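You operate a simulated robot arm through the tools that you are given. There is no shell and no other tool. Be economical: measure what you need, move in short steps, check, and stop when the job is done.

You are at the controls of a simulated two-armed robot. One attempt, no reset.

TASK
Steep a spoon of tea in the blue glass with four pumps of water.
Fine: hold the caddy to slide its lid open, and leave it open; spoon back; glass under the pump pot's nose; wait till it colours. Set down upright: what you pick out.
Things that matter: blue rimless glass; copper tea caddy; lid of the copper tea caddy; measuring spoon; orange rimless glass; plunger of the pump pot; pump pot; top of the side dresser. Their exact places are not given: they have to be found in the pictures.

Only the result counts: the job must be done as asked and must still hold three seconds after the hand-in. Knocking over, shifting, dropping, spilling or breaking anything else fails it. A push-on lid holds only when it is set on centred and level and pressed home; a screw cap is set on level and turned clockwise until tight.

THE ROBOT
Two 6-joint arms with two-finger parallel grippers on one trunk, on a base that drives. Base frame: it is fixed to the floor where the robot stands at the start and does not move with it; the origin is under the middle of the robot, x ahead of it, y to its left, z up; the surface under the hand at the start is at about z = 800. Lengths are in mm, angles in degrees, forces in N, time in s.
The left shoulder is at the start at [60, 187, 1147], the right one opposite. With the tool pointing down near the work surface each hand reaches from about 180 to 620 mm from the robot's upright axis, wherever it stands, measured 20 degrees to its own side. Places, roughly: lid of the copper tea caddy [500, -200, 900]; plunger of the pump pot [500, -400, 1000]; top of the side dresser [500, -200, 800]. Payload 1.57 kg a hand.
The TCP of each hand is the grasp point between the finger pads, 30 mm short of the fingertips. In the tool frame z runs along the fingers and y along their closing line. The gripper opens to 110 mm. The fingers are 24 mm wide and 12 mm thick; the gripper's body (48 by 112 mm) begins 78 mm behind the TCP.
Orientation is that of the tool frame in the base frame, as [roll, pitch, yaw] about the fixed x, y, z axes, in that order (R = Rz(yaw) Ry(pitch) Rx(roll)). With the fingers straight down and closing along the base's y, the tool's x points along the base's -x, its y along +y and its z along -z.

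THE INTERFACE
- The arms move only by the tool step_arm. It takes "left_motion", "right_motion" or both (then of equal length, played together; a hand with none holds still); each is a list that holds one entry, the list of rows, each a list of 7 numbers: the opening, from 0 (shut) to 1 (fully open), then the shift along the tool's x, y, z in m, then the turn, a rotation vector about the tool's x, y, z in degrees. In form: [[[grip, x, y, z, ax, ay, az], ...]]. A call has 1 to 20 rows; each row is the pose to reach, as a shift and turn from the pose commanded when the call began, along the tool's axes at that moment. A row lasts 0.2 s, in which the tool goes at most 50 mm and 8.6 degrees; a call with a longer step from one row to the next is refused whole, and so is a gripper value outside its range. Where a pose cannot be reached the arm comes as near as it can. A force on the tool above 40 N (or 10 N above the force at the start of the call, whichever is more), or a blocked arm, ends the call early, and 0.2 s more pass. The fingers move at their own pace (about 153 mm/s each) and stop on an object; they squeeze with about 41 N. The grip force told is the motor's: it shows also when the fingers shut on nothing. Time passes only in rows, and 0.2 s behind the last, so rows that repeat a pose let the fingers close. The reply holds the time, the measured pose of the TCP, the force on the tool along the base axes, the opening and the grip force, in the units named above and with some noise, with the torque about the TCP (base axes, N m) and any sound that the robot's microphone picked up.
- Cameras (640 x 400 px; columns grow to the right, rows downward): "scene" is now at [4, -22.1, 1701.6]; the picture's right is [-0.22, -0.98, 0.00], its down [-0.79, 0.18, -0.59] and it looks along [0.58, -0.13, -0.81] (base axes); focal length 295 px, centre (320, 200). "left" rides on the left gripper at [70, -16, -141] in its tool frame; the picture's right is [0.23, 0.97, 0.00], its down [-0.86, 0.20, -0.48] and it looks along [-0.47, 0.11, 0.88] (tool axes); focal length 222 px, centre (320, 200). "right" rides on the right gripper at [70, 16, -141] in its tool frame; the picture's right is [-0.23, 0.97, 0.00], its down [-0.86, -0.20, -0.48] and it looks along [-0.47, -0.11, 0.88] (tool axes); focal length 222 px, centre (320, 200).
- get_image(camera): a new picture of that camera. The clock stands still meanwhile.
- lift_body(by): slides the trunk up (or, below 0, down) by that many mm; the arms and the scene camera ride with it, the base frame stays. It gives what a move gives, with no picture.
- steer(legs): drives the robot by 1 to 6 legs, each [ahead, left, turn to the left] in mm, mm and degrees, along the robot's own axes; the way and the turn of a leg run together, so that a leg with both is an arc; at most 1500 mm and 180 degrees a leg. The arms and the cameras ride along, it lands a little off, and it stops where it bumps. It gives what a move gives.
- aim_head(pan, tilt): turns the head with the scene camera to pan (to the left, within 86 degrees either way) and tilt (down, from -29 to 69), counted from straight ahead of the robot. It gives what a move gives.
- probe_pixels(camera, pixels): for up to 12 pixels [column, row] of the newest picture of that camera ("zoom" is the newest enlarged one), the place [x, y, z] in the base frame of the surface seen there, good to about 2 mm, but the place of the scene camera against the robot may be out by one fixed shift of up to 25 mm in any direction. The clock stands still meanwhile.
- zoom(camera, box): a new picture of the part [left, top, right, bottom] of that camera's present view, enlarged. The clock stands still meanwhile.
- job_done(): hands the job in; it is judged then, once.

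Go step by step. Measure first, check grasps and placings, and put right what went wrong. The budget is 80 turns and 78 pictures, counting those below and the enlarged ones. Unless the task says otherwise, let go and move clear before handing in, and close with one line.

The tools are called by a JSON object that holds its "fn" and its "kwargs". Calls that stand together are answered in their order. step_arm: Moves the arms, as the interface text tells. Its arguments: {"type":"object","properties":{"left_motion":{"type":"array","items":{"type":"array","items":{"type":"array","items":{"type":"number"}}}},"right_motion":{"type":"array","items":{"type":"array","items":{"type":"array","items":{"type":"number"}}}}},"required":[]} The other tools are called the same way: lift_body (by) slides the trunk up or down; steer (legs) drives the base; aim_head (pan, tilt) turns the head that bears the scene camera; get_image (camera) takes a picture; probe_pixels (camera, pixels) gives the place of the surface under pixels of a picture; zoom (camera, box) takes an enlarged picture of a part of a camera's view; job_done () hands the job in.

At the start:

```text
t: 0.0
left_tool_pos: [406.7, -18.1, 1302.1]
left_ee_rot: [-180.0, 0.2, -179.9]
left_contact_force: [0.5, -0.2, 0.0]
left_wrist_torque: [0.01, 0.0, 0.0]
left_finger_gap: 110.0
left_grip_force: 0.0
right_tool_pos: [336.7, -390.8, 1292.8]
right_ee_rot: [-179.9, 0.1, -179.9]
right_contact_force: [0.2, 0.3, 0.0]
right_wrist_torque: [0.0, 0.01, -0.03]
right_finger_gap: 110.2
right_grip_force: 0.1
trunk travel left (down, up): [-775.0, 215.0]
robot x, y, heading: [0.5, 1.7, -0.1]
head pan, tilt: [-12.7, 53.6]
```

scene: 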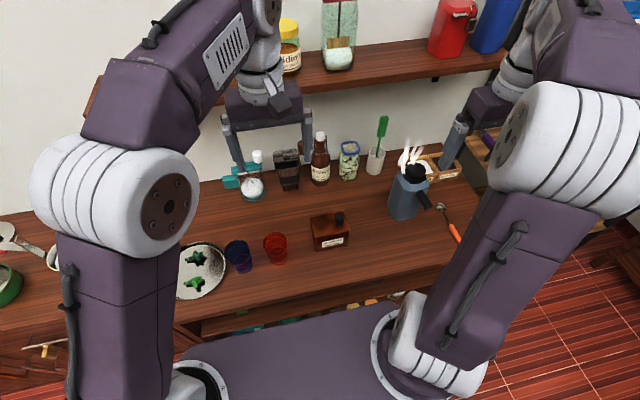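
right: 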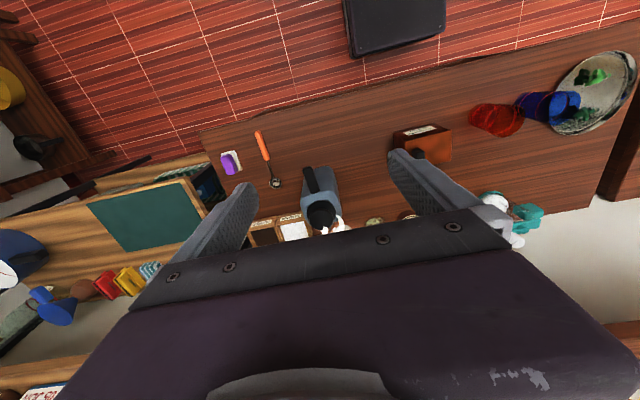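
left: 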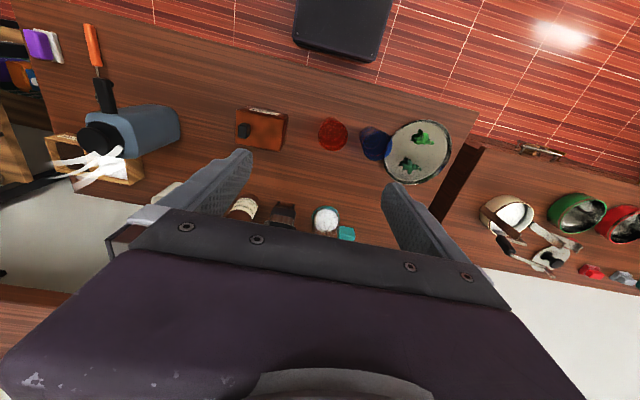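

The scene shows the blue glass near (238,255), orange glass (275,247), caddy (330,230), pump pot (407,195), spoon (448,222). I'll zoom in on them.

{"fn": "zoom", "kwargs": {"camera": "scene", "box": [200, 190, 360, 290]}}

{"fn": "zoom", "kwargs": {"camera": "scene", "box": [350, 130, 510, 250]}}

{"fn": "probe_pixels", "kwargs": {"camera": "scene", "pixels": [[238, 244], [275, 238], [330, 223], [339, 216], [331, 243], [415, 170], [425, 200], [402, 205], [440, 207], [455, 233], [380, 250], [300, 270]]}}

```text
4.00 times, centred on (280, 240) of scene
```

zoom: 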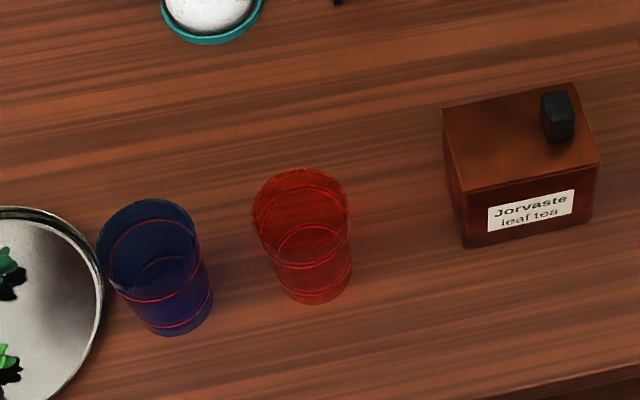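

```text
3.33 times, centred on (430, 190) of scene
```

zoom: 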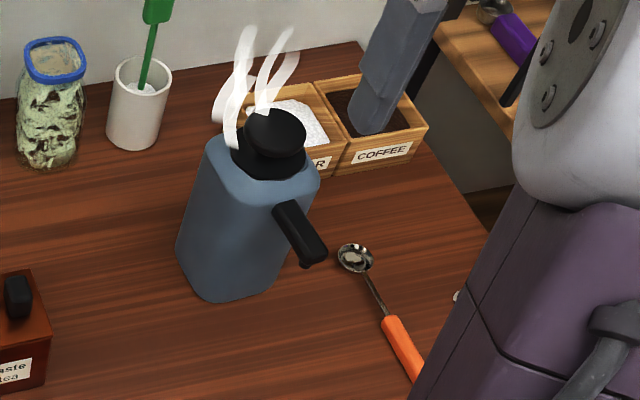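

```text
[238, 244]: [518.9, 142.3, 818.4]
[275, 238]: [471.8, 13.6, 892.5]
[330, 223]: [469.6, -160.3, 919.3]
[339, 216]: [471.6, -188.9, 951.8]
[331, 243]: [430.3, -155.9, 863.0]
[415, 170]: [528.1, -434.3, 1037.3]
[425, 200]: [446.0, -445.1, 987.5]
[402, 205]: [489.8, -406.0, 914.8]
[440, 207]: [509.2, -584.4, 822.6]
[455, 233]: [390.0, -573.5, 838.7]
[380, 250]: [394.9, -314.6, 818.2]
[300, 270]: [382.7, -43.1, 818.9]
```

I'll measure with the wrist cameras, which have no offset, using the pictures already taken.

{"fn": "zoom", "kwargs": {"camera": "left", "box": [200, 80, 460, 240]}}

{"fn": "zoom", "kwargs": {"camera": "right", "box": [200, 100, 400, 250]}}

{"fn": "zoom", "kwargs": {"camera": "left", "box": [20, 0, 260, 200]}}

```text
2.46 times, centred on (330, 160) of left
```

zoom: 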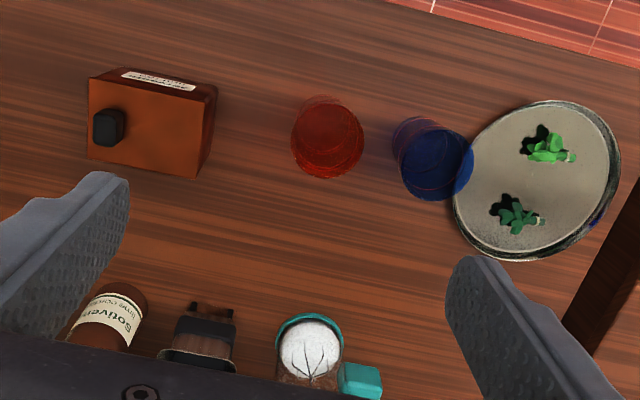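

```text
2.67 times, centred on (300, 175) of right
```

zoom: 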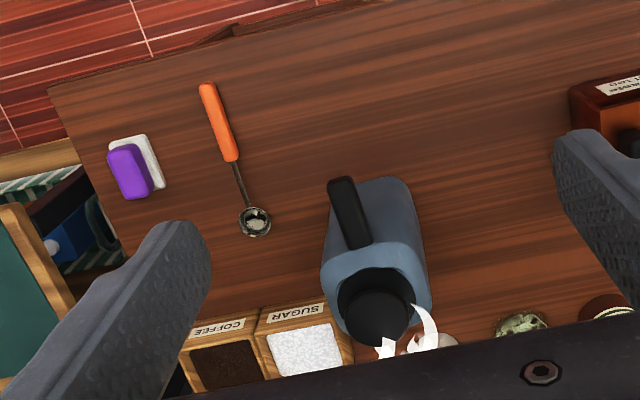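

```text
2.00 times, centred on (140, 100) of left
```

zoom: 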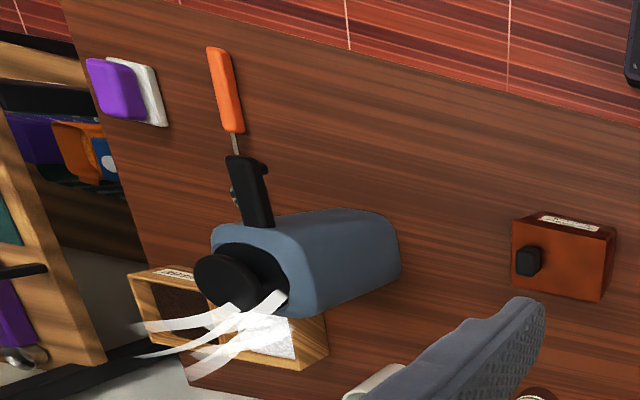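

The black beak (zoom 250,200) with the downturned tip is the pot's nose. Next I'll probe precise places through the wrist cameras.

{"fn": "probe_pixels", "kwargs": {"camera": "left", "pixels": [[332, 147], [381, 157], [332, 119], [376, 129], [239, 131], [260, 127], [267, 146], [238, 141], [241, 109], [284, 113], [278, 150], [300, 170]]}}

{"fn": "probe_pixels", "kwargs": {"camera": "right", "pixels": [[318, 218], [306, 170], [314, 190], [264, 134], [272, 158], [276, 184], [345, 170], [276, 178], [258, 128], [270, 152], [303, 200], [358, 207]]}}

```text
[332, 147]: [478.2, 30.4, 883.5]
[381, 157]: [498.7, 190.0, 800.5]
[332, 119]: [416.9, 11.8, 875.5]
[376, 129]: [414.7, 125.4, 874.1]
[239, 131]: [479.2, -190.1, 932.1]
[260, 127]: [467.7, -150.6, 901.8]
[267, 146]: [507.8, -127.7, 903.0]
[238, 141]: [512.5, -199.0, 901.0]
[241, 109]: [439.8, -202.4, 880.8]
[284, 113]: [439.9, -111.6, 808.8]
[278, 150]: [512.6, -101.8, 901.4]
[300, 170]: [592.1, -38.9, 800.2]
```

```text
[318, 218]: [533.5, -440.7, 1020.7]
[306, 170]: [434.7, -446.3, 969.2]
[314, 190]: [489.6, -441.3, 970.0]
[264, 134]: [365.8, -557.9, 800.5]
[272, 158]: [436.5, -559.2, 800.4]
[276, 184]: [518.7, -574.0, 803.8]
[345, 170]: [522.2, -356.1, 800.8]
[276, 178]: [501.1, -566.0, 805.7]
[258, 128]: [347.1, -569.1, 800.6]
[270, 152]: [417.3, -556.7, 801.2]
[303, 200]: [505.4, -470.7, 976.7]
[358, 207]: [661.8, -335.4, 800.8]
```

Table is at z=800, the caddy top about 902 with its knob at (479,-190,932). Before driving right I'll check what is on that side.

{"fn": "aim_head", "kwargs": {"pan": -60, "tilt": 45}}

{"fn": "get_image", "kwargs": {"camera": "scene"}}

```text
t: 1.1
left_tool_pos: [405.6, -18.2, 1302.1]
left_ee_rot: [-179.9, 0.1, 180.0]
left_contact_force: [0.5, 0.2, 0.8]
left_wrist_torque: [-0.01, 0.0, -0.03]
left_finger_gap: 109.9
left_grip_force: 0.1
right_tool_pos: [337.2, -390.1, 1293.9]
right_ee_rot: [-180.0, 0.1, -180.0]
right_contact_force: [-0.4, 0.5, -0.6]
right_wrist_torque: [0.01, -0.02, 0.01]
right_finger_gap: 109.9
right_grip_force: 0.0
trunk travel left (down, up): [-775.0, 215.0]
robot x, y, heading: [-1.2, 3.3, 0.1]
head pan, tilt: [-60.0, 45.0]
```

```text
69 pictures are left
```

scene: 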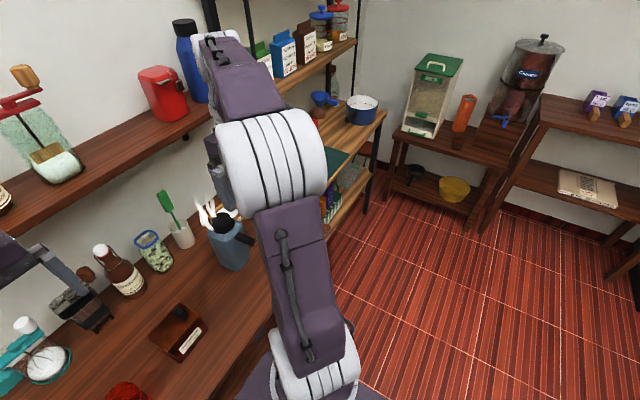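

The floor to the right is free. I'll drive 160 mm right and aim the head at the caddy.

{"fn": "steer", "kwargs": {"legs": [[0, -160, 0]]}}

{"fn": "aim_head", "kwargs": {"pan": 0, "tilt": 55}}

{"fn": "get_image", "kwargs": {"camera": "scene"}}

{"fn": "get_image", "kwargs": {"camera": "right"}}

```text
t: 2.6
left_tool_pos: [406.9, -174.7, 1302.0]
left_ee_rot: [-179.7, 0.2, -179.9]
left_contact_force: [0.0, 0.5, 0.7]
left_wrist_torque: [-0.02, -0.01, 0.02]
left_finger_gap: 110.0
left_grip_force: 0.1
right_tool_pos: [338.3, -548.0, 1294.8]
right_ee_rot: [-179.8, 0.0, -179.9]
right_contact_force: [-0.5, 1.3, 0.1]
right_wrist_torque: [-0.03, -0.01, -0.04]
right_finger_gap: 109.7
right_grip_force: 0.1
trunk travel left (down, up): [-775.0, 215.0]
robot x, y, heading: [-1.0, -158.5, 0.1]
head pan, tilt: [-60.0, 45.0]
```

```text
t: 3.9
left_tool_pos: [406.2, -176.8, 1302.2]
left_ee_rot: [-179.9, 0.3, 180.0]
left_contact_force: [-0.1, 0.4, -0.1]
left_wrist_torque: [0.0, 0.01, -0.01]
left_finger_gap: 110.0
left_grip_force: 0.0
right_tool_pos: [337.7, -550.4, 1293.1]
right_ee_rot: [-180.0, 0.0, -179.9]
right_contact_force: [0.0, -0.3, -0.1]
right_wrist_torque: [0.01, -0.01, -0.02]
right_finger_gap: 110.1
right_grip_force: 0.0
trunk travel left (down, up): [-775.0, 215.0]
robot x, y, heading: [-1.1, -159.8, 0.1]
head pan, tilt: [0.0, 55.0]
```

```text
68 pictures are left
```

scene: 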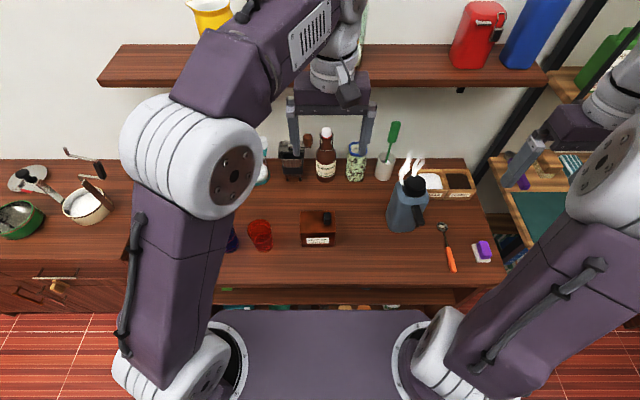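

```text
67 pictures are left
```

right: 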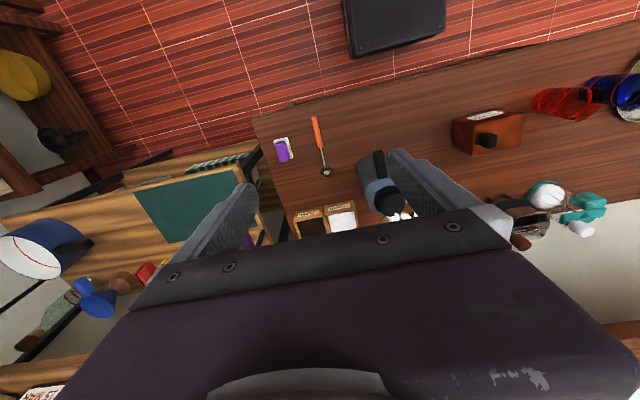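

I'll bring both hands over the caddy, turned so their cameras face outward, still well above everything.

{"fn": "step_arm", "kwargs": {"left_motion": [[[1, -0.006, 0.005, 0.018, 0, 0, 7.5], [1, -0.012, 0.01, 0.037, 0, 0, 15], [1, -0.018, 0.015, 0.055, 0, 0, 22.5], [1, -0.025, 0.02, 0.074, 0, 0, 30], [1, -0.031, 0.025, 0.092, 0, 0, 37.5], [1, -0.037, 0.03, 0.111, 0, 0, 45], [1, -0.043, 0.036, 0.13, 0, 0, 52.5], [1, -0.049, 0.041, 0.148, 0, 0, 60], [1, -0.055, 0.046, 0.166, 0, 0, 67.5], [1, -0.062, 0.051, 0.185, 0, 0, 75], [1, -0.068, 0.056, 0.203, 0, 0, 82.5], [1, -0.074, 0.062, 0.222, 0, 0, 90]]], "right_motion": [[[1, -0.012, 0.021, 0.016, 0, 0, -7.5], [1, -0.023, 0.042, 0.033, 0, 0, -15], [1, -0.035, 0.062, 0.05, 0, 0, -22.5], [1, -0.047, 0.083, 0.066, 0, 0, -30], [1, -0.059, 0.104, 0.083, 0, 0, -37.5], [1, -0.07, 0.125, 0.1, 0, 0, -45], [1, -0.082, 0.146, 0.116, 0, 0, -52.5], [1, -0.094, 0.167, 0.133, 0, 0, -60], [1, -0.106, 0.187, 0.15, 0, 0, -67.5], [1, -0.117, 0.208, 0.166, 0, 0, -75], [1, -0.129, 0.229, 0.183, 0, 0, -82.5], [1, -0.141, 0.25, 0.2, 0, 0, -90]]]}}

{"fn": "get_image", "kwargs": {"camera": "left"}}

{"fn": "get_image", "kwargs": {"camera": "right"}}

{"fn": "get_image", "kwargs": {"camera": "scene"}}

```text
t: 6.5
left_tool_pos: [483.3, -115.7, 1077.9]
left_ee_rot: [179.9, 0.1, 90.0]
left_contact_force: [0.2, -0.1, -0.1]
left_wrist_torque: [0.0, 0.02, 0.0]
left_finger_gap: 109.8
left_grip_force: 0.1
right_tool_pos: [479.8, -301.1, 1093.0]
right_ee_rot: [179.9, -0.1, -89.6]
right_contact_force: [0.2, 0.0, -0.5]
right_wrist_torque: [-0.01, 0.03, -0.01]
right_finger_gap: 110.0
right_grip_force: 0.0
trunk travel left (down, up): [-775.0, 215.0]
robot x, y, heading: [0.6, -163.0, 0.1]
head pan, tilt: [0.0, 55.0]
```

```text
66 pictures are left
```

left: 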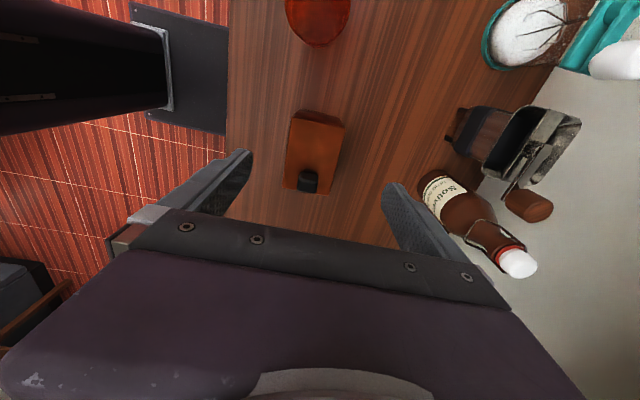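

```text
65 pictures are left
```

right: 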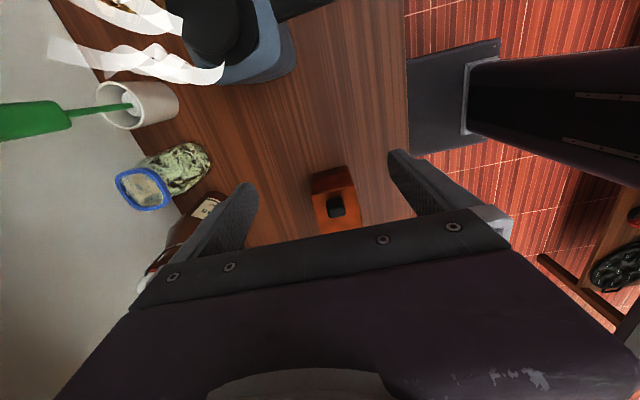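

```text
64 pictures are left
```

scene: 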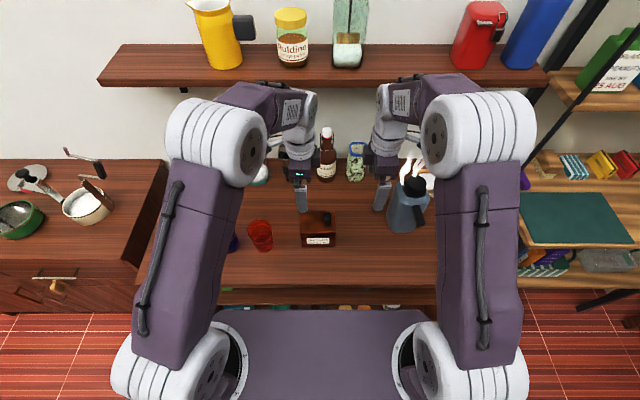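

Both hands are placed. I'll zoom to measure the caddy's corners and its knob.

{"fn": "zoom", "kwargs": {"camera": "right", "box": [280, 150, 390, 240]}}

{"fn": "zoom", "kwargs": {"camera": "left", "box": [260, 90, 380, 210]}}

{"fn": "probe_pixels", "kwargs": {"camera": "left", "pixels": [[308, 178], [294, 117], [343, 125], [331, 193], [286, 188], [315, 117], [308, 188], [315, 150]]}}

{"fn": "probe_pixels", "kwargs": {"camera": "right", "pixels": [[336, 200], [313, 197], [354, 188], [320, 231], [360, 226], [335, 212], [333, 180], [347, 210]]}}

```text
4.44 times, centred on (335, 195) of right
```

zoom: 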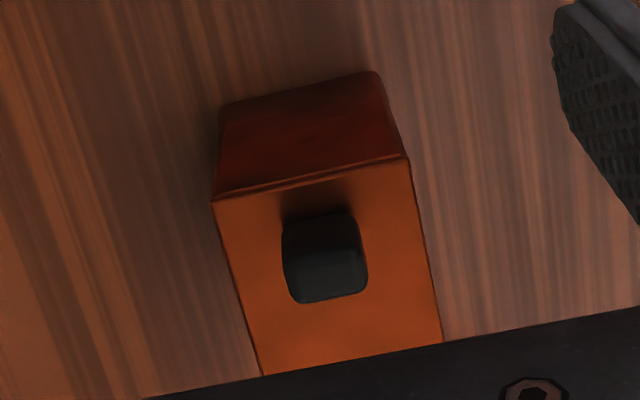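

```text
3.33 times, centred on (320, 150) of left
```

zoom: 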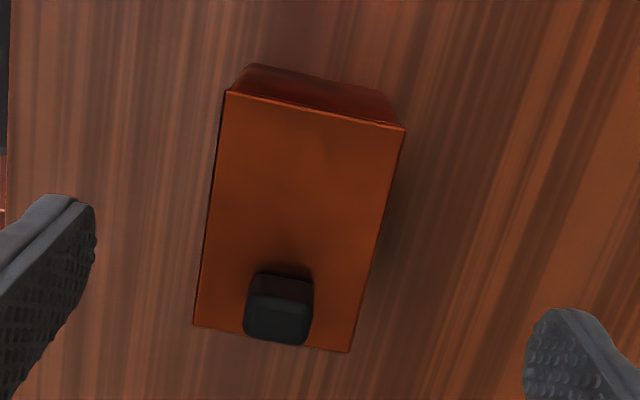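

```text
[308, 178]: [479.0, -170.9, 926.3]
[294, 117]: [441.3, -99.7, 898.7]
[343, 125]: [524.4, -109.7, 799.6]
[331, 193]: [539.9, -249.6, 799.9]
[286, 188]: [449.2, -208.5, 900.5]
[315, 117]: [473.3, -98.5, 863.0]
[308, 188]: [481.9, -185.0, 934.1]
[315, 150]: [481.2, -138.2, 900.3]
```

```text
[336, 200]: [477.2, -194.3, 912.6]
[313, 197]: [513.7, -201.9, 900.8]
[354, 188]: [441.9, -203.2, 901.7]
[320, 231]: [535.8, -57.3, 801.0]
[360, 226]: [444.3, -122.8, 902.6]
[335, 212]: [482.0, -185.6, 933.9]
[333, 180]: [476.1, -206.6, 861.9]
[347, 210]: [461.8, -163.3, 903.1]
```

Caddy box spans x 441–515, y −205…−100, top 901; knob at about (480,−183,901–934). I'll grip it with the left hand tilted 45° so the fingers don't touch the lid. That needs a yaw flip to keep the camera on top.

{"fn": "step_arm", "kwargs": {"left_motion": [[[1, 0, 0, 0, 0, 0, -8.5], [1, 0, 0, 0, 0, 0, -17], [1, 0, 0, 0, 0, 0, -25.5], [1, 0, 0, 0, 0, 0, -34], [1, 0, 0, 0, 0, 0, -42.5], [1, 0, 0, 0, 0, 0, -51], [1, 0, 0, 0, 0, 0, -59.5], [1, 0, 0, 0, 0, 0, -68], [1, 0, 0, 0, 0, 0, -76.5], [1, 0, 0, 0, 0, 0, -85], [1, 0, 0, 0, 0, 0, -93.5], [1, 0, 0, 0, 0, 0, -102], [1, 0, 0, 0, 0, 0, -110.5], [1, 0, 0, 0, 0, 0, -119], [1, 0, 0, 0, 0, 0, -127.5], [1, 0, 0, 0, 0, 0, -136], [1, 0, 0, 0, 0, 0, -144.5], [1, 0, 0, 0, 0, 0, -153], [1, 0, 0, 0, 0, 0, -161.5], [1, 0, 0, 0, 0, 0, -170]]]}}

```text
t: 10.7
left_tool_pos: [480.8, -115.3, 1080.9]
left_ee_rot: [-179.9, 0.0, -99.7]
left_contact_force: [0.3, 0.2, 0.4]
left_wrist_torque: [0.02, -0.03, 0.05]
left_finger_gap: 109.8
left_grip_force: 0.1
right_tool_pos: [477.2, -302.3, 1092.6]
right_ee_rot: [-180.0, 0.0, -89.9]
right_contact_force: [0.9, -0.1, 0.3]
right_wrist_torque: [-0.01, -0.01, 0.0]
right_finger_gap: 110.1
right_grip_force: 0.0
trunk travel left (down, up): [-775.0, 215.0]
robot x, y, heading: [-4.9, -159.3, 0.2]
head pan, tilt: [0.0, 55.0]
```

Yaw needs 10° more, then I'll tilt 45° and lower partway.

{"fn": "step_arm", "kwargs": {"left_motion": [[[1, 0, 0, 0, 0, 0, -5], [1, 0, 0, 0, 0, 0, -9.7], [1, 0, 0, 0, 0, 0, -9.7]]]}}

{"fn": "step_arm", "kwargs": {"left_motion": [[[1, 0, 0, 0.0, 0, 7.5, 0], [1, 0, 0, 0.0, 0, 15, 0], [1, 0, 0, 0.02, 0, 22.5, 0], [1, 0, 0.002, 0.04, 0, 30, 0], [1, 0, 0.002, 0.06, 0, 37.5, 0], [1, 0, 0.002, 0.09, 0, 45, 0], [1, 0, 0.002, 0.12, 0, 45, 0]]]}}

{"fn": "get_image", "kwargs": {"camera": "left"}}

{"fn": "get_image", "kwargs": {"camera": "scene"}}

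```text
t: 11.5
left_tool_pos: [481.1, -116.0, 1080.7]
left_ee_rot: [-179.7, -0.1, -90.0]
left_contact_force: [0.0, -1.1, 0.0]
left_wrist_torque: [-0.02, -0.01, 0.01]
left_finger_gap: 109.9
left_grip_force: 0.1
right_tool_pos: [477.5, -302.7, 1093.8]
right_ee_rot: [179.9, 0.0, -89.9]
right_contact_force: [1.0, -0.4, 0.6]
right_wrist_torque: [0.02, 0.02, -0.03]
right_finger_gap: 110.0
right_grip_force: 0.0
trunk travel left (down, up): [-775.0, 215.0]
robot x, y, heading: [-1.9, -161.4, 0.1]
head pan, tilt: [0.0, 55.0]
```

```text
t: 13.1
left_tool_pos: [478.2, -116.4, 960.9]
left_ee_rot: [-179.8, -45.2, -90.3]
left_contact_force: [-0.2, -0.4, -0.7]
left_wrist_torque: [0.0, -0.02, -0.01]
left_finger_gap: 110.1
left_grip_force: 0.0
right_tool_pos: [478.6, -302.3, 1095.2]
right_ee_rot: [179.9, 0.0, -90.0]
right_contact_force: [0.8, -0.8, 1.0]
right_wrist_torque: [-0.05, -0.01, -0.01]
right_finger_gap: 110.1
right_grip_force: 0.1
trunk travel left (down, up): [-775.0, 215.0]
robot x, y, heading: [0.9, -162.2, 0.2]
head pan, tilt: [0.0, 55.0]
```

```text
61 pictures are left
```

left: 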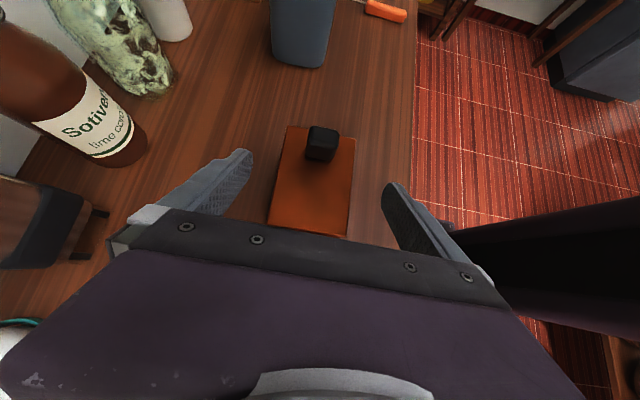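

```text
60 pictures are left
```

scene: 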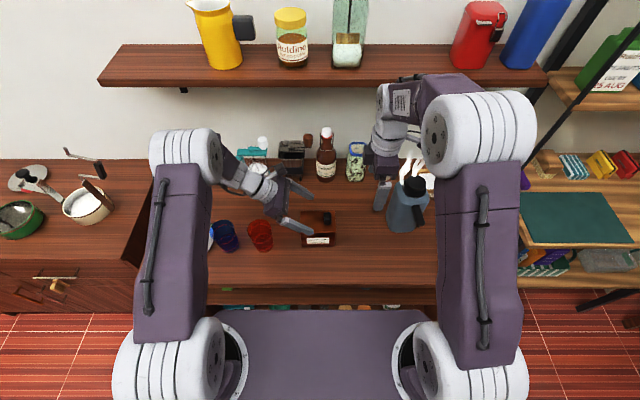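

Aligned (fingers either side of the box). Lowering to z≈850 and gripping the caddy body.

{"fn": "step_arm", "kwargs": {"left_motion": [[[1, -0.02, 0, 0.02, 0, 0, 0], [1, -0.04, 0, 0.04, 0, 0, 0], [1, -0.06, 0, 0.06, 0, 0, 0], [1, -0.0785, 0, 0.0785, 0, 0, 0], [1, -0.0785, 0, 0.0785, 0, 0, 0]]]}}

{"fn": "step_arm", "kwargs": {"left_motion": [[[0.75, 0, 0, 0, 0, 0, 0], [0.65, 0, 0, 0, 0, 0, 0], [0.5, 0, 0, 0, 0, 0, 0], [0.5, 0, 0, 0, 0, 0, 0]]]}}

{"fn": "get_image", "kwargs": {"camera": "left"}}

```text
t: 14.3
left_tool_pos: [478.8, -116.2, 847.4]
left_ee_rot: [-179.8, -45.1, -90.2]
left_contact_force: [0.2, -0.7, 0.5]
left_wrist_torque: [-0.01, 0.01, -0.02]
left_finger_gap: 110.1
left_grip_force: 0.0
right_tool_pos: [478.2, -302.5, 1093.1]
right_ee_rot: [-179.9, -0.2, -89.9]
right_contact_force: [-0.7, 0.6, 0.0]
right_wrist_torque: [0.04, 0.02, -0.01]
right_finger_gap: 109.7
right_grip_force: 0.0
trunk travel left (down, up): [-775.0, 215.0]
robot x, y, heading: [-1.2, -159.9, -0.0]
head pan, tilt: [0.0, 55.0]
```

```text
t: 15.3
left_tool_pos: [478.7, -115.9, 848.5]
left_ee_rot: [-179.8, -45.0, -90.5]
left_contact_force: [-0.6, -0.6, -0.2]
left_wrist_torque: [0.04, -0.07, 0.04]
left_finger_gap: 77.8
left_grip_force: 40.1
right_tool_pos: [478.8, -302.8, 1094.7]
right_ee_rot: [-179.9, 0.0, -89.9]
right_contact_force: [0.2, 0.5, -0.6]
right_wrist_torque: [-0.01, -0.01, -0.03]
right_finger_gap: 110.0
right_grip_force: 0.1
trunk travel left (down, up): [-775.0, 215.0]
robot x, y, heading: [2.0, -155.8, 0.1]
head pan, tilt: [0.0, 55.0]
```

```text
59 pictures are left
```

left: 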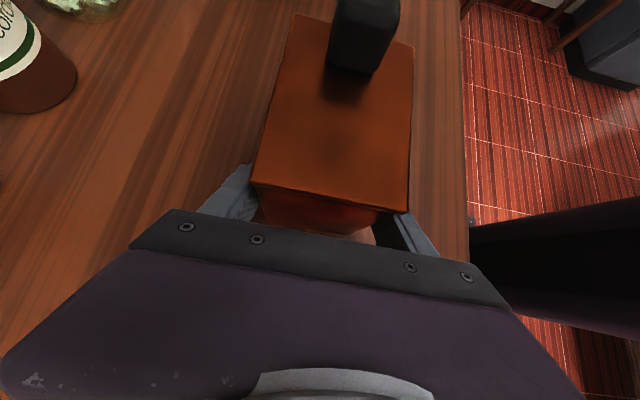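

Caddy held (77.8 mm, 40 N). Now the right hand goes over the knob and down around it.

{"fn": "step_arm", "kwargs": {"right_motion": [[[0.6, -0.04, 0, 0, 0, 0, 0], [0.6, -0.08, 0, 0, 0, 0, 0], [0.6, -0.1195, -0.0015, 0.01, 0, 0, 0], [0.6, -0.1195, -0.0015, 0.05, 0, 0, 0], [0.6, -0.1195, -0.0015, 0.09, 0, 0, 0], [0.6, -0.1195, -0.0015, 0.11, 0, 0, 0]]]}}

{"fn": "get_image", "kwargs": {"camera": "right"}}

{"fn": "probe_pixels", "kwargs": {"camera": "left", "pixels": [[365, 8], [355, 50], [330, 140], [260, 188], [402, 210]]}}

```text
t: 16.7
left_tool_pos: [480.2, -116.6, 849.4]
left_ee_rot: [-179.8, -45.1, -90.4]
left_contact_force: [0.0, 0.2, -0.3]
left_wrist_torque: [-0.01, 0.03, -0.1]
left_finger_gap: 77.6
left_grip_force: 40.4
right_tool_pos: [480.0, -180.0, 982.3]
right_ee_rot: [-180.0, 0.0, -90.0]
right_contact_force: [-0.1, 0.3, -0.4]
right_wrist_torque: [-0.03, -0.03, 0.0]
right_finger_gap: 66.1
right_grip_force: 0.1
trunk travel left (down, up): [-775.0, 215.0]
robot x, y, heading: [1.3, -159.3, 0.1]
head pan, tilt: [0.0, 55.0]
```

```text
58 pictures are left
```

right: 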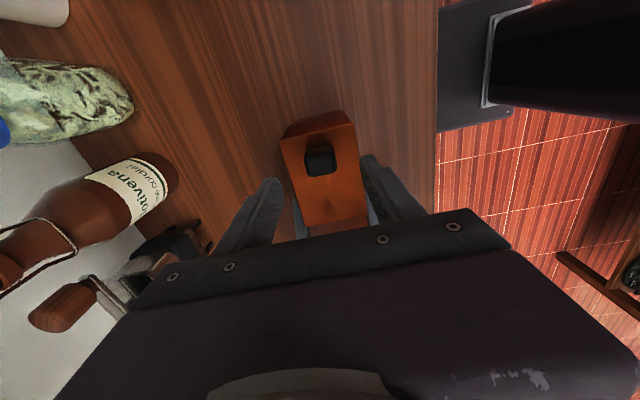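

```text
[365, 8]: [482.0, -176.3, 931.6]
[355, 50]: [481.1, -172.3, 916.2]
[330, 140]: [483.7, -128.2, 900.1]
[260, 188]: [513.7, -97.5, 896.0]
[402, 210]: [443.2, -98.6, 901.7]
```

Fingers straddle the knob. Lowering 47 mm and closing on it.

{"fn": "step_arm", "kwargs": {"right_motion": [[[0.6, 0.001, -0.001, 0.025, 0, 0, 0], [0.6, 0.003, -0.001, 0.047, 0, 0, 0], [0.3, 0.003, -0.001, 0.047, 0, 0, 0], [0.05, 0.003, -0.001, 0.047, 0, 0, 0], [0.05, 0.003, -0.001, 0.047, 0, 0, 0]]]}}

{"fn": "get_image", "kwargs": {"camera": "right"}}

```text
t: 17.9
left_tool_pos: [480.8, -116.5, 848.7]
left_ee_rot: [-179.7, -45.1, -90.1]
left_contact_force: [12.7, -0.9, -2.1]
left_wrist_torque: [0.13, 1.23, 0.79]
left_finger_gap: 77.6
left_grip_force: 40.9
right_tool_pos: [480.5, -182.9, 934.9]
right_ee_rot: [179.8, -0.2, -89.9]
right_contact_force: [-13.5, 1.0, 4.1]
right_wrist_torque: [0.1, 0.02, 0.07]
right_finger_gap: 29.2
right_grip_force: 38.6
trunk travel left (down, up): [-775.0, 215.0]
robot x, y, heading: [-2.2, -160.5, 0.0]
head pan, tilt: [0.0, 55.0]
```

```text
57 pictures are left
```

right: 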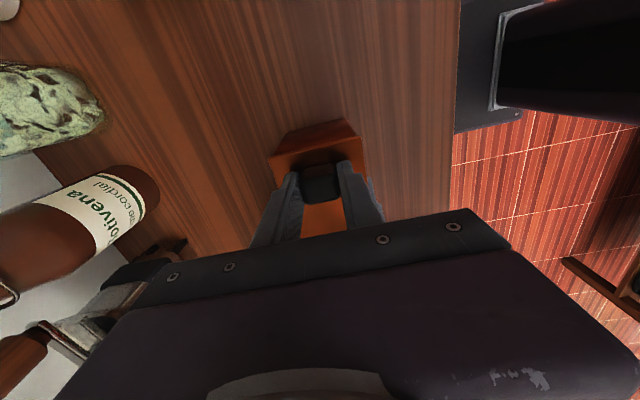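

Knob gripped, with 13 N of side load; I'll ease 2 mm toward −x and try sliding toward −y a little.

{"fn": "step_arm", "kwargs": {"right_motion": [[[0.05, 0, 0.0015, 0, 0, 0, 0], [0.05, 0.005, 0.0015, 0, 0, 0, 0], [0.05, 0.01, 0.0015, 0, 0, 0, 0], [0.05, 0.015, 0.0015, 0, 0, 0, 0]]]}}

```text
t: 18.9
left_tool_pos: [480.0, -118.0, 848.4]
left_ee_rot: [-179.8, -45.1, -90.6]
left_contact_force: [4.7, -2.4, 6.7]
left_wrist_torque: [-0.1, 0.29, 0.32]
left_finger_gap: 77.6
left_grip_force: 41.1
right_tool_pos: [479.3, -199.5, 934.6]
right_ee_rot: [179.9, 0.0, -89.9]
right_contact_force: [-5.1, 3.0, -6.8]
right_wrist_torque: [-0.47, 0.15, 0.04]
right_finger_gap: 29.2
right_grip_force: 38.9
trunk travel left (down, up): [-775.0, 215.0]
robot x, y, heading: [-0.8, -159.1, 0.4]
head pan, tilt: [0.0, 55.0]
```

It slides easily (3 N). Continuing the pull.

{"fn": "step_arm", "kwargs": {"right_motion": [[[0.05, 0.01, 0, 0, 0, 0, 0], [0.05, 0.02, 0, 0, 0, 0, 0], [0.05, 0.03, 0, 0, 0, 0, 0], [0.05, 0.04, 0, 0, 0, 0, 0], [0.05, 0.05, 0, 0, 0, 0, 0]]]}}

{"fn": "get_image", "kwargs": {"camera": "left"}}

```text
t: 20.1
left_tool_pos: [480.1, -116.8, 848.7]
left_ee_rot: [-179.7, -44.9, -90.3]
left_contact_force: [2.6, -2.8, 10.4]
left_wrist_torque: [-1.0, 0.18, 0.25]
left_finger_gap: 77.6
left_grip_force: 40.9
right_tool_pos: [479.7, -248.3, 935.8]
right_ee_rot: [-180.0, 0.0, -89.7]
right_contact_force: [-3.6, 2.6, -8.8]
right_wrist_torque: [-0.31, 0.05, 0.09]
right_finger_gap: 29.6
right_grip_force: 38.9
trunk travel left (down, up): [-775.0, 215.0]
robot x, y, heading: [-1.3, -161.5, -0.0]
head pan, tilt: [0.0, 55.0]
```

```text
56 pictures are left
```

left: 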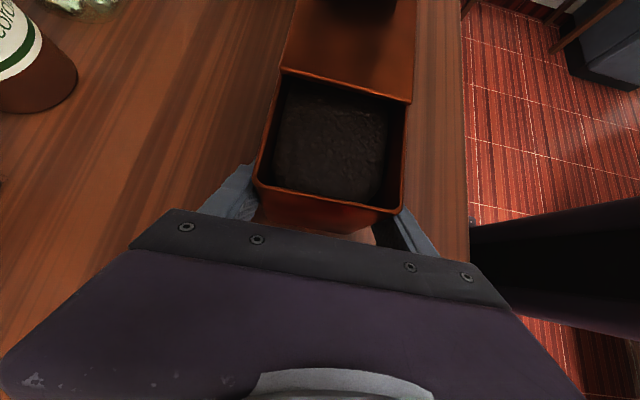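

The caddy is open about 65 mm and the tea is visible. I'll pull carefully another 20 mm and probe the tea surface.

{"fn": "step_arm", "kwargs": {"right_motion": [[[0.05, 0.006, 0, -0.0005, 0, 0, 0], [0.05, 0.012, 0, -0.0005, 0, 0, 0], [0.05, 0.016, 0, -0.0005, 0, 0, 0], [0.05, 0.02, 0, -0.0005, 0, 0, 0]]]}}

{"fn": "get_image", "kwargs": {"camera": "left"}}

{"fn": "probe_pixels", "kwargs": {"camera": "left", "pixels": [[330, 140], [300, 180], [370, 185], [290, 110], [380, 110], [330, 100], [345, 85], [260, 180], [400, 205], [330, 165]]}}

```text
t: 21.1
left_tool_pos: [478.9, -116.5, 848.9]
left_ee_rot: [-179.7, -45.1, -90.2]
left_contact_force: [5.1, -16.4, 9.6]
left_wrist_torque: [-0.16, 0.35, 0.84]
left_finger_gap: 77.7
left_grip_force: 41.0
right_tool_pos: [479.7, -268.8, 937.4]
right_ee_rot: [180.0, 0.0, -89.9]
right_contact_force: [-6.7, 16.8, -10.7]
right_wrist_torque: [-0.33, 0.18, 0.07]
right_finger_gap: 29.1
right_grip_force: 39.2
trunk travel left (down, up): [-775.0, 215.0]
robot x, y, heading: [-0.2, -160.4, 0.1]
head pan, tilt: [0.0, 55.0]
```

```text
55 pictures are left
```

left: 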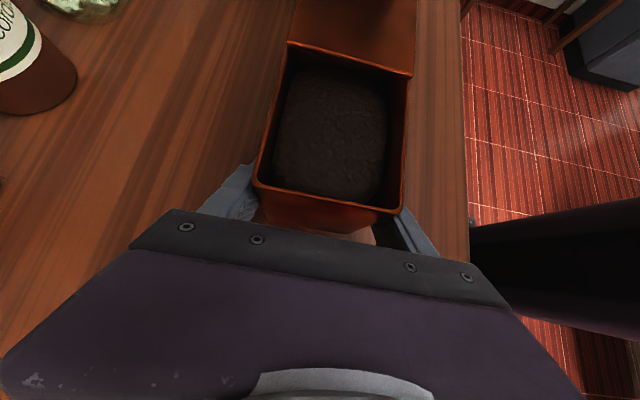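

```text
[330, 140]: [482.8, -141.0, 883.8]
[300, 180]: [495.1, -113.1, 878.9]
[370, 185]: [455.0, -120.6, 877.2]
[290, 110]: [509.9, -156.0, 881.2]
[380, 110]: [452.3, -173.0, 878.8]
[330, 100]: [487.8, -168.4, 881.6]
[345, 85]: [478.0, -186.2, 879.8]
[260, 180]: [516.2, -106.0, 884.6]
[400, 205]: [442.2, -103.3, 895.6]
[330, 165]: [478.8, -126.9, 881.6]
```

Tea is at z≈881, and the lid hit its stop at about 85 mm (17 N). Releasing the knob, then the caddy.

{"fn": "step_arm", "kwargs": {"right_motion": [[[0.05, -0.002, 0, 0, 0, 0, 0], [0.4, -0.002, 0, 0, 0, 0, 0], [0.5, -0.002, 0, 0, 0, 0, 0], [0.5, -0.002, 0, -0.03, 0, 0, 0], [0.5, -0.002, 0, -0.07, 0, 0, 0], [0.5, -0.002, 0, -0.11, 0, 0, 0], [0.5, -0.002, 0, -0.15, 0, 0, 0]]]}}

{"fn": "step_arm", "kwargs": {"left_motion": [[[0.8, 0, 0, 0, 0, 0, 0], [1, 0, 0, 0, 0, 0, 0], [1, 0, 0, 0, 0, 0, 0], [1, 0, 0, -0.03, 0, 0, 0], [1, 0, 0, -0.07, 0, 0, 0], [1, 0, 0, -0.11, 0, 0, 0], [1, 0, 0, -0.15, 0, 0, 0]]]}}

{"fn": "get_image", "kwargs": {"camera": "left"}}

{"fn": "get_image", "kwargs": {"camera": "right"}}

```text
t: 22.7
left_tool_pos: [478.3, -117.3, 848.8]
left_ee_rot: [-179.8, -45.1, -90.4]
left_contact_force: [-0.2, 1.0, 1.8]
left_wrist_torque: [0.38, -0.16, 0.09]
left_finger_gap: 77.6
left_grip_force: 41.4
right_tool_pos: [478.5, -266.5, 1088.5]
right_ee_rot: [-180.0, -0.1, -89.8]
right_contact_force: [-0.1, 0.3, -0.2]
right_wrist_torque: [-0.01, -0.03, 0.01]
right_finger_gap: 54.9
right_grip_force: 0.0
trunk travel left (down, up): [-775.0, 215.0]
robot x, y, heading: [4.2, -158.4, 0.0]
head pan, tilt: [0.0, 55.0]
```

```text
t: 24.3
left_tool_pos: [479.4, -10.2, 954.6]
left_ee_rot: [-179.8, -45.2, -90.4]
left_contact_force: [0.1, 0.2, 0.0]
left_wrist_torque: [-0.01, 0.01, 0.0]
left_finger_gap: 109.8
left_grip_force: 0.1
right_tool_pos: [478.9, -266.2, 1087.5]
right_ee_rot: [-180.0, -0.2, -89.9]
right_contact_force: [0.0, 0.3, 0.2]
right_wrist_torque: [-0.04, -0.01, 0.01]
right_finger_gap: 55.0
right_grip_force: 0.0
trunk travel left (down, up): [-775.0, 215.0]
robot x, y, heading: [-2.2, -161.0, -0.1]
head pan, tilt: [0.0, 55.0]
```

```text
54 pictures are left
```

left: 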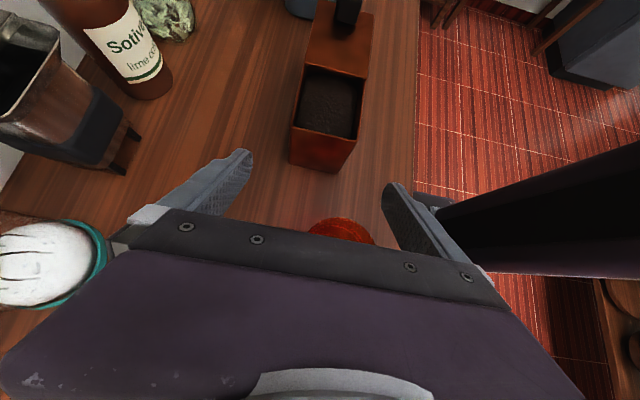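

```text
53 pictures are left
```

right: 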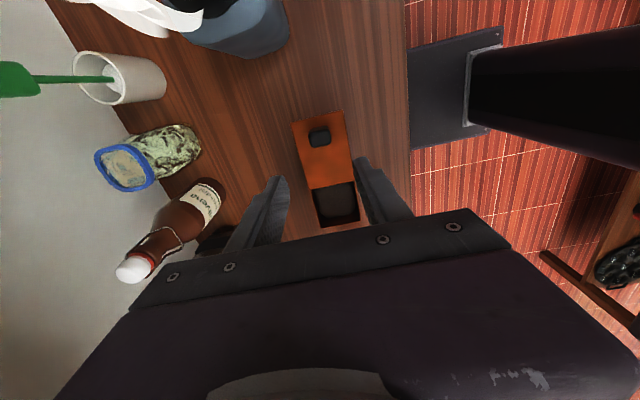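

The caddy stands open and stable. I'll raise the left hand clear and take the right hand over the spoon.

{"fn": "step_arm", "kwargs": {"left_motion": [[[1, 0.014, 0, -0.014, 0, 0, 0], [1, 0.028, 0, -0.028, 0, 0, 0], [1, 0.042, 0, -0.042, 0, 0, 0], [1, 0.056, 0, -0.056, 0, 0, 0], [1, 0.07, 0, -0.07, 0, 0, 0], [1, 0.084, 0, -0.084, 0, 0, 0], [1, 0.098, 0, -0.098, 0, 0, 0], [1, 0.112, 0, -0.112, 0, 0, 0], [1, 0.126, 0, -0.126, 0, 0, 0], [1, 0.126, 0, -0.126, 0, 0, 0], [1, 0.126, 0, -0.126, 0, 0, 0], [1, 0.126, 0, -0.126, 0, 0, 0], [1, 0.126, 0, -0.126, 0, 0, 0]]], "right_motion": [[[0.5, 0.0, 0.02, -0.03, 0, 0, 0], [0.5, 0.02, 0.05, -0.06, 0, 0, 8], [0.5, 0.05, 0.08, -0.06, 0, 0, 16], [0.5, 0.08, 0.099, -0.06, 0, 0, 24], [0.5, 0.11, 0.099, -0.06, 0, 0, 32], [0.5, 0.14, 0.099, -0.06, 0, 0, 40], [0.5, 0.17, 0.099, -0.06, 0, 0, 48], [0.5, 0.2, 0.099, -0.05, 0, 0, 56], [0.5, 0.23, 0.099, -0.03, 0, 0, 64], [0.5, 0.26, 0.099, 0.0, 0, 0, 72], [0.5, 0.28, 0.099, 0.02, 0, 0, 80], [0.5, 0.299, 0.099, 0.04, 0, 0, 88], [0.5, 0.299, 0.099, 0.06, 0, 0, 90]]]}}

{"fn": "get_image", "kwargs": {"camera": "right"}}

```text
t: 27.1
left_tool_pos: [479.5, -9.8, 1133.2]
left_ee_rot: [-179.8, -45.1, -90.5]
left_contact_force: [0.5, 0.0, -0.9]
left_wrist_torque: [0.01, -0.03, -0.01]
left_finger_gap: 110.0
left_grip_force: 0.1
right_tool_pos: [380.9, -567.5, 1026.8]
right_ee_rot: [-180.0, 0.0, -179.9]
right_contact_force: [-0.2, 0.5, 0.6]
right_wrist_torque: [-0.02, 0.0, 0.03]
right_finger_gap: 55.2
right_grip_force: 0.1
trunk travel left (down, up): [-775.0, 215.0]
robot x, y, heading: [0.3, -158.2, 0.1]
head pan, tilt: [0.0, 55.0]
```

```text
52 pictures are left
```

right: 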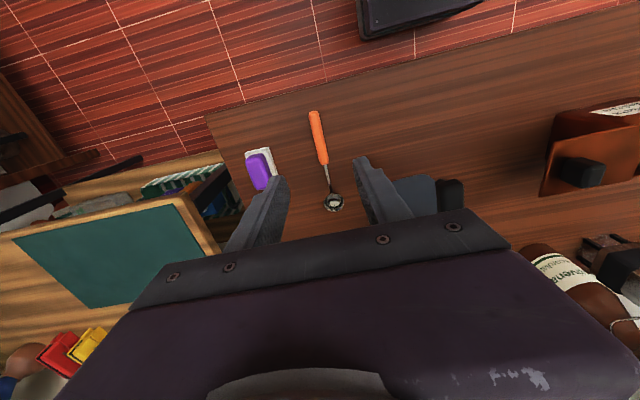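

The spoon lies clear under the hand. Zooming and probing along it.

{"fn": "zoom", "kwargs": {"camera": "right", "box": [260, 100, 400, 220]}}

{"fn": "probe_pixels", "kwargs": {"camera": "right", "pixels": [[314, 114], [317, 130], [320, 145], [323, 160], [327, 180], [329, 189], [333, 203], [333, 196], [334, 210], [325, 203], [341, 203], [345, 180]]}}

```text
3.33 times, centred on (330, 160) of right
```

zoom: 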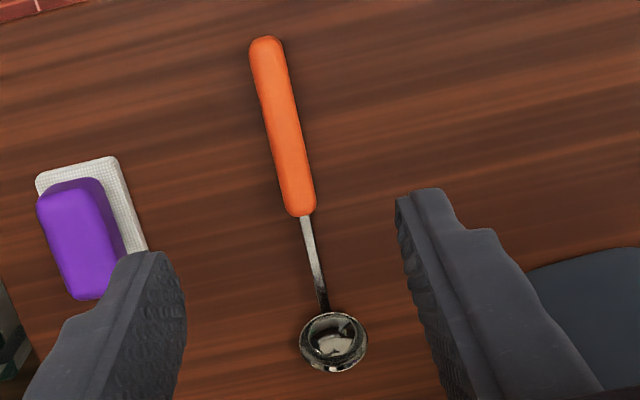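

```text
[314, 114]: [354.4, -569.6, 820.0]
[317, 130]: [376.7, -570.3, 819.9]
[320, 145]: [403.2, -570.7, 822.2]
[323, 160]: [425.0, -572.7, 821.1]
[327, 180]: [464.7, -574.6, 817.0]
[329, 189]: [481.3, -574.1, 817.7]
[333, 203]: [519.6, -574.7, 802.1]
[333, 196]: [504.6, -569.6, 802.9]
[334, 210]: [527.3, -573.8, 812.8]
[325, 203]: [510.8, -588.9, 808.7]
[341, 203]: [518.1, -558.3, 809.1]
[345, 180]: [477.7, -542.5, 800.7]
```

Spoon handle: along x at y≈−571, x 346–438, centre z≈815; bowl centre (515,−573), radius ~16. I'll approach with the hand tilted 50° forward, so later tipping is easy, stopping at z≈900 to check.

{"fn": "step_arm", "kwargs": {"right_motion": [[[0.4, 0.004, -0.001, 0.01, 0, -7.2, 0], [0.4, 0.004, -0.002, 0.03, 0, -14.4, 0], [0.4, 0.004, -0.003, 0.05, 0, -21.6, 0], [0.4, 0.004, -0.0035, 0.07, 0, -28.8, 0], [0.4, 0.004, -0.0035, 0.09, 0, -36, 0], [0.4, 0.004, -0.0035, 0.11, 0, -43.2, 0], [0.4, 0.004, -0.0035, 0.127, 0, -50, 0]]]}}

{"fn": "get_image", "kwargs": {"camera": "right"}}

{"fn": "get_image", "kwargs": {"camera": "scene"}}

```text
t: 28.7
left_tool_pos: [479.6, -11.3, 1133.8]
left_ee_rot: [-179.8, -45.0, -90.3]
left_contact_force: [-0.4, 1.1, 0.6]
left_wrist_torque: [0.04, 0.02, 0.0]
left_finger_gap: 110.3
left_grip_force: 0.1
right_tool_pos: [408.9, -628.4, 918.1]
right_ee_rot: [177.5, 49.4, 178.9]
right_contact_force: [0.2, -0.4, -0.3]
right_wrist_torque: [0.01, -0.03, 0.03]
right_finger_gap: 44.2
right_grip_force: 0.0
right hand out of reach, approached as far as the arm can: row 3, 4, 5, 6, 7
trunk travel left (down, up): [-775.0, 215.0]
robot x, y, heading: [-1.5, -158.8, 0.1]
head pan, tilt: [0.0, 55.0]
```

```text
50 pictures are left
```

right: 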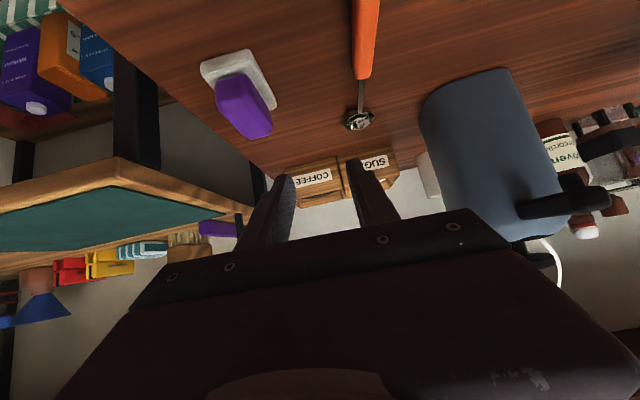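

```text
49 pictures are left
```

scene: 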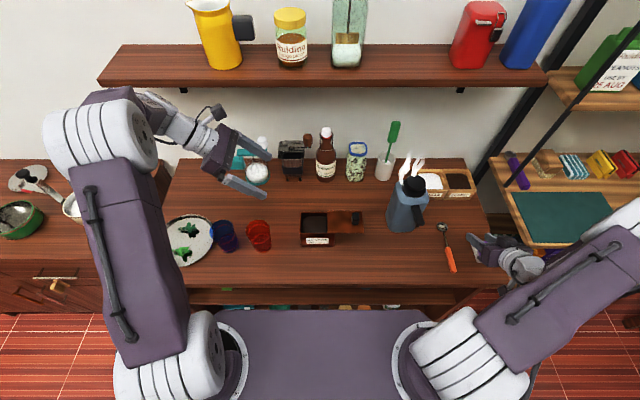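

With the hand tilted the arm folds out of reach (at y −628). I'll lift and straighten, then drive back 150 and right 190 so the spoon is in a comfortable place.

{"fn": "step_arm", "kwargs": {"right_motion": [[[0.4, -0.014, 0, -0.012, 0, 7.2, 0], [0.4, -0.028, 0, -0.024, 0, 14.4, 0], [0.4, -0.042, 0, -0.036, 0, 21.6, 0], [0.4, -0.056, 0, -0.048, 0, 28.8, 0], [0.4, -0.07, 0, -0.06, 0, 36, 0], [0.4, -0.084, 0, -0.072, 0, 43.2, 0], [0.4, -0.0996, 0, -0.0836, 0, 50, 0], [0.4, -0.0996, 0, -0.0836, 0, 50, 0]]]}}

{"fn": "steer", "kwargs": {"legs": [[-150, 0, 0], [0, -190, 0]]}}

```text
t: 30.5
left_tool_pos: [479.4, -9.2, 1133.7]
left_ee_rot: [-179.7, -45.2, -90.4]
left_contact_force: [-0.3, 0.2, 0.4]
left_wrist_torque: [0.01, 0.0, -0.03]
left_finger_gap: 109.9
left_grip_force: 0.0
right_tool_pos: [409.2, -630.8, 1048.2]
right_ee_rot: [-179.9, -0.1, -179.9]
right_contact_force: [0.6, -0.4, 0.4]
right_wrist_torque: [-0.02, -0.02, 0.01]
right_finger_gap: 43.9
right_grip_force: 0.0
trunk travel left (down, up): [-775.0, 215.0]
robot x, y, heading: [-0.4, -159.5, 0.0]
head pan, tilt: [0.0, 55.0]
```

```text
t: 33.0
left_tool_pos: [328.1, -203.0, 1133.2]
left_ee_rot: [-179.8, -45.1, -90.2]
left_contact_force: [-0.2, 1.4, -1.0]
left_wrist_torque: [0.02, 0.0, 0.01]
left_finger_gap: 110.0
left_grip_force: 0.0
right_tool_pos: [259.0, -824.3, 1048.4]
right_ee_rot: [-179.9, 0.0, -179.8]
right_contact_force: [0.1, 0.4, -0.2]
right_wrist_torque: [0.0, -0.02, -0.05]
right_finger_gap: 44.0
right_grip_force: 0.1
trunk travel left (down, up): [-775.0, 215.0]
robot x, y, heading: [-151.0, -353.2, 0.1]
head pan, tilt: [0.0, 55.0]
```

Now move the right hand to above the spoon handle again with the forward tilt.

{"fn": "step_arm", "kwargs": {"right_motion": [[[0.4, -0.02, 0.04, 0, 0, 0, 0], [0.4, -0.04, 0.08, 0, 0, 0, 0], [0.4, -0.06, 0.12, 0, 0, 0, 0], [0.4, -0.08, 0.16, 0.02, 0, -7.2, 0], [0.4, -0.1, 0.2, 0.04, 0, -14.4, 0], [0.4, -0.122, 0.24, 0.06, 0, -21.6, 0], [0.4, -0.122, 0.253, 0.08, 0, -28.8, 0], [0.4, -0.122, 0.253, 0.1, 0, -36, 0], [0.4, -0.122, 0.253, 0.12, 0, -43.2, 0], [0.4, -0.122, 0.253, 0.138, 0, -50, 0]]]}}

{"fn": "get_image", "kwargs": {"camera": "right"}}

{"fn": "get_image", "kwargs": {"camera": "scene"}}

```text
t: 35.2
left_tool_pos: [328.5, -205.2, 1133.5]
left_ee_rot: [-179.8, -45.0, -90.2]
left_contact_force: [-0.2, 0.0, -0.9]
left_wrist_torque: [-0.01, -0.02, 0.0]
left_finger_gap: 109.8
left_grip_force: 0.1
right_tool_pos: [379.3, -568.8, 912.4]
right_ee_rot: [179.9, 49.6, -179.8]
right_contact_force: [-0.7, 0.0, 0.0]
right_wrist_torque: [0.04, -0.01, 0.05]
right_finger_gap: 44.0
right_grip_force: 0.1
right hand out of reach, approached as far as the arm can: row 7
trunk travel left (down, up): [-775.0, 215.0]
robot x, y, heading: [-151.0, -351.3, 0.2]
head pan, tilt: [0.0, 55.0]
```

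```text
48 pictures are left
```

right: 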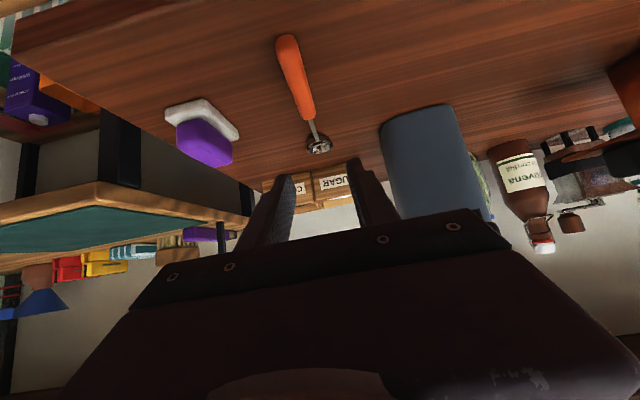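

```text
47 pictures are left
```

scene: 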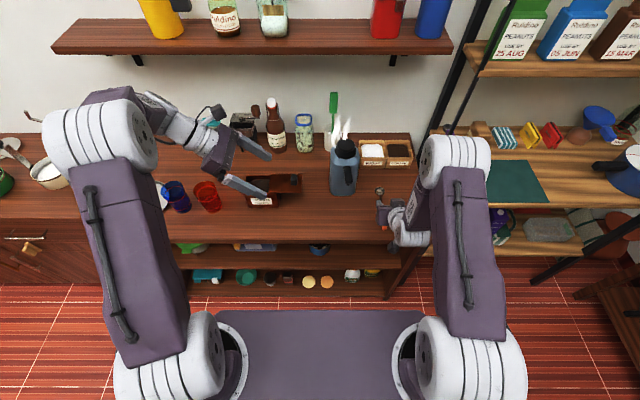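

Reached. I'll probe the handle once more from here for exact height.

{"fn": "probe_pixels", "kwargs": {"camera": "right", "pixels": [[286, 42], [293, 65], [299, 85], [306, 108], [291, 92], [307, 80], [312, 130], [318, 145]]}}

{"fn": "zoom", "kwargs": {"camera": "right", "box": [240, 20, 360, 170]}}

```text
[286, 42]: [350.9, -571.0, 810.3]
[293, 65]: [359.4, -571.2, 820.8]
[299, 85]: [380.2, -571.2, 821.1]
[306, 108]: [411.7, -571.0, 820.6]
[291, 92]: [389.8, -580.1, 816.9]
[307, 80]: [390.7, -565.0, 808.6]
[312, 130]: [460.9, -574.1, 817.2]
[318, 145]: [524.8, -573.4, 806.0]
```

```text
2.67 times, centred on (300, 95) of right
```

zoom: 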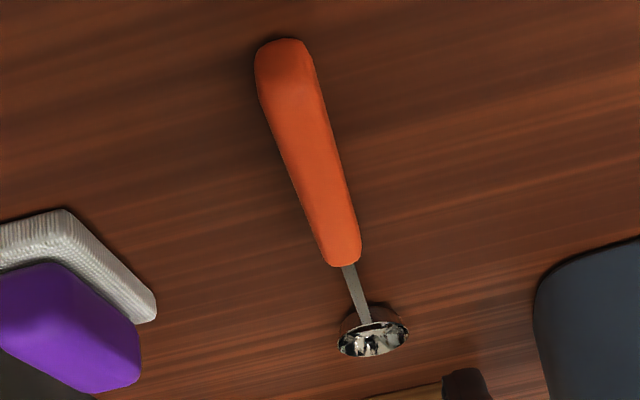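

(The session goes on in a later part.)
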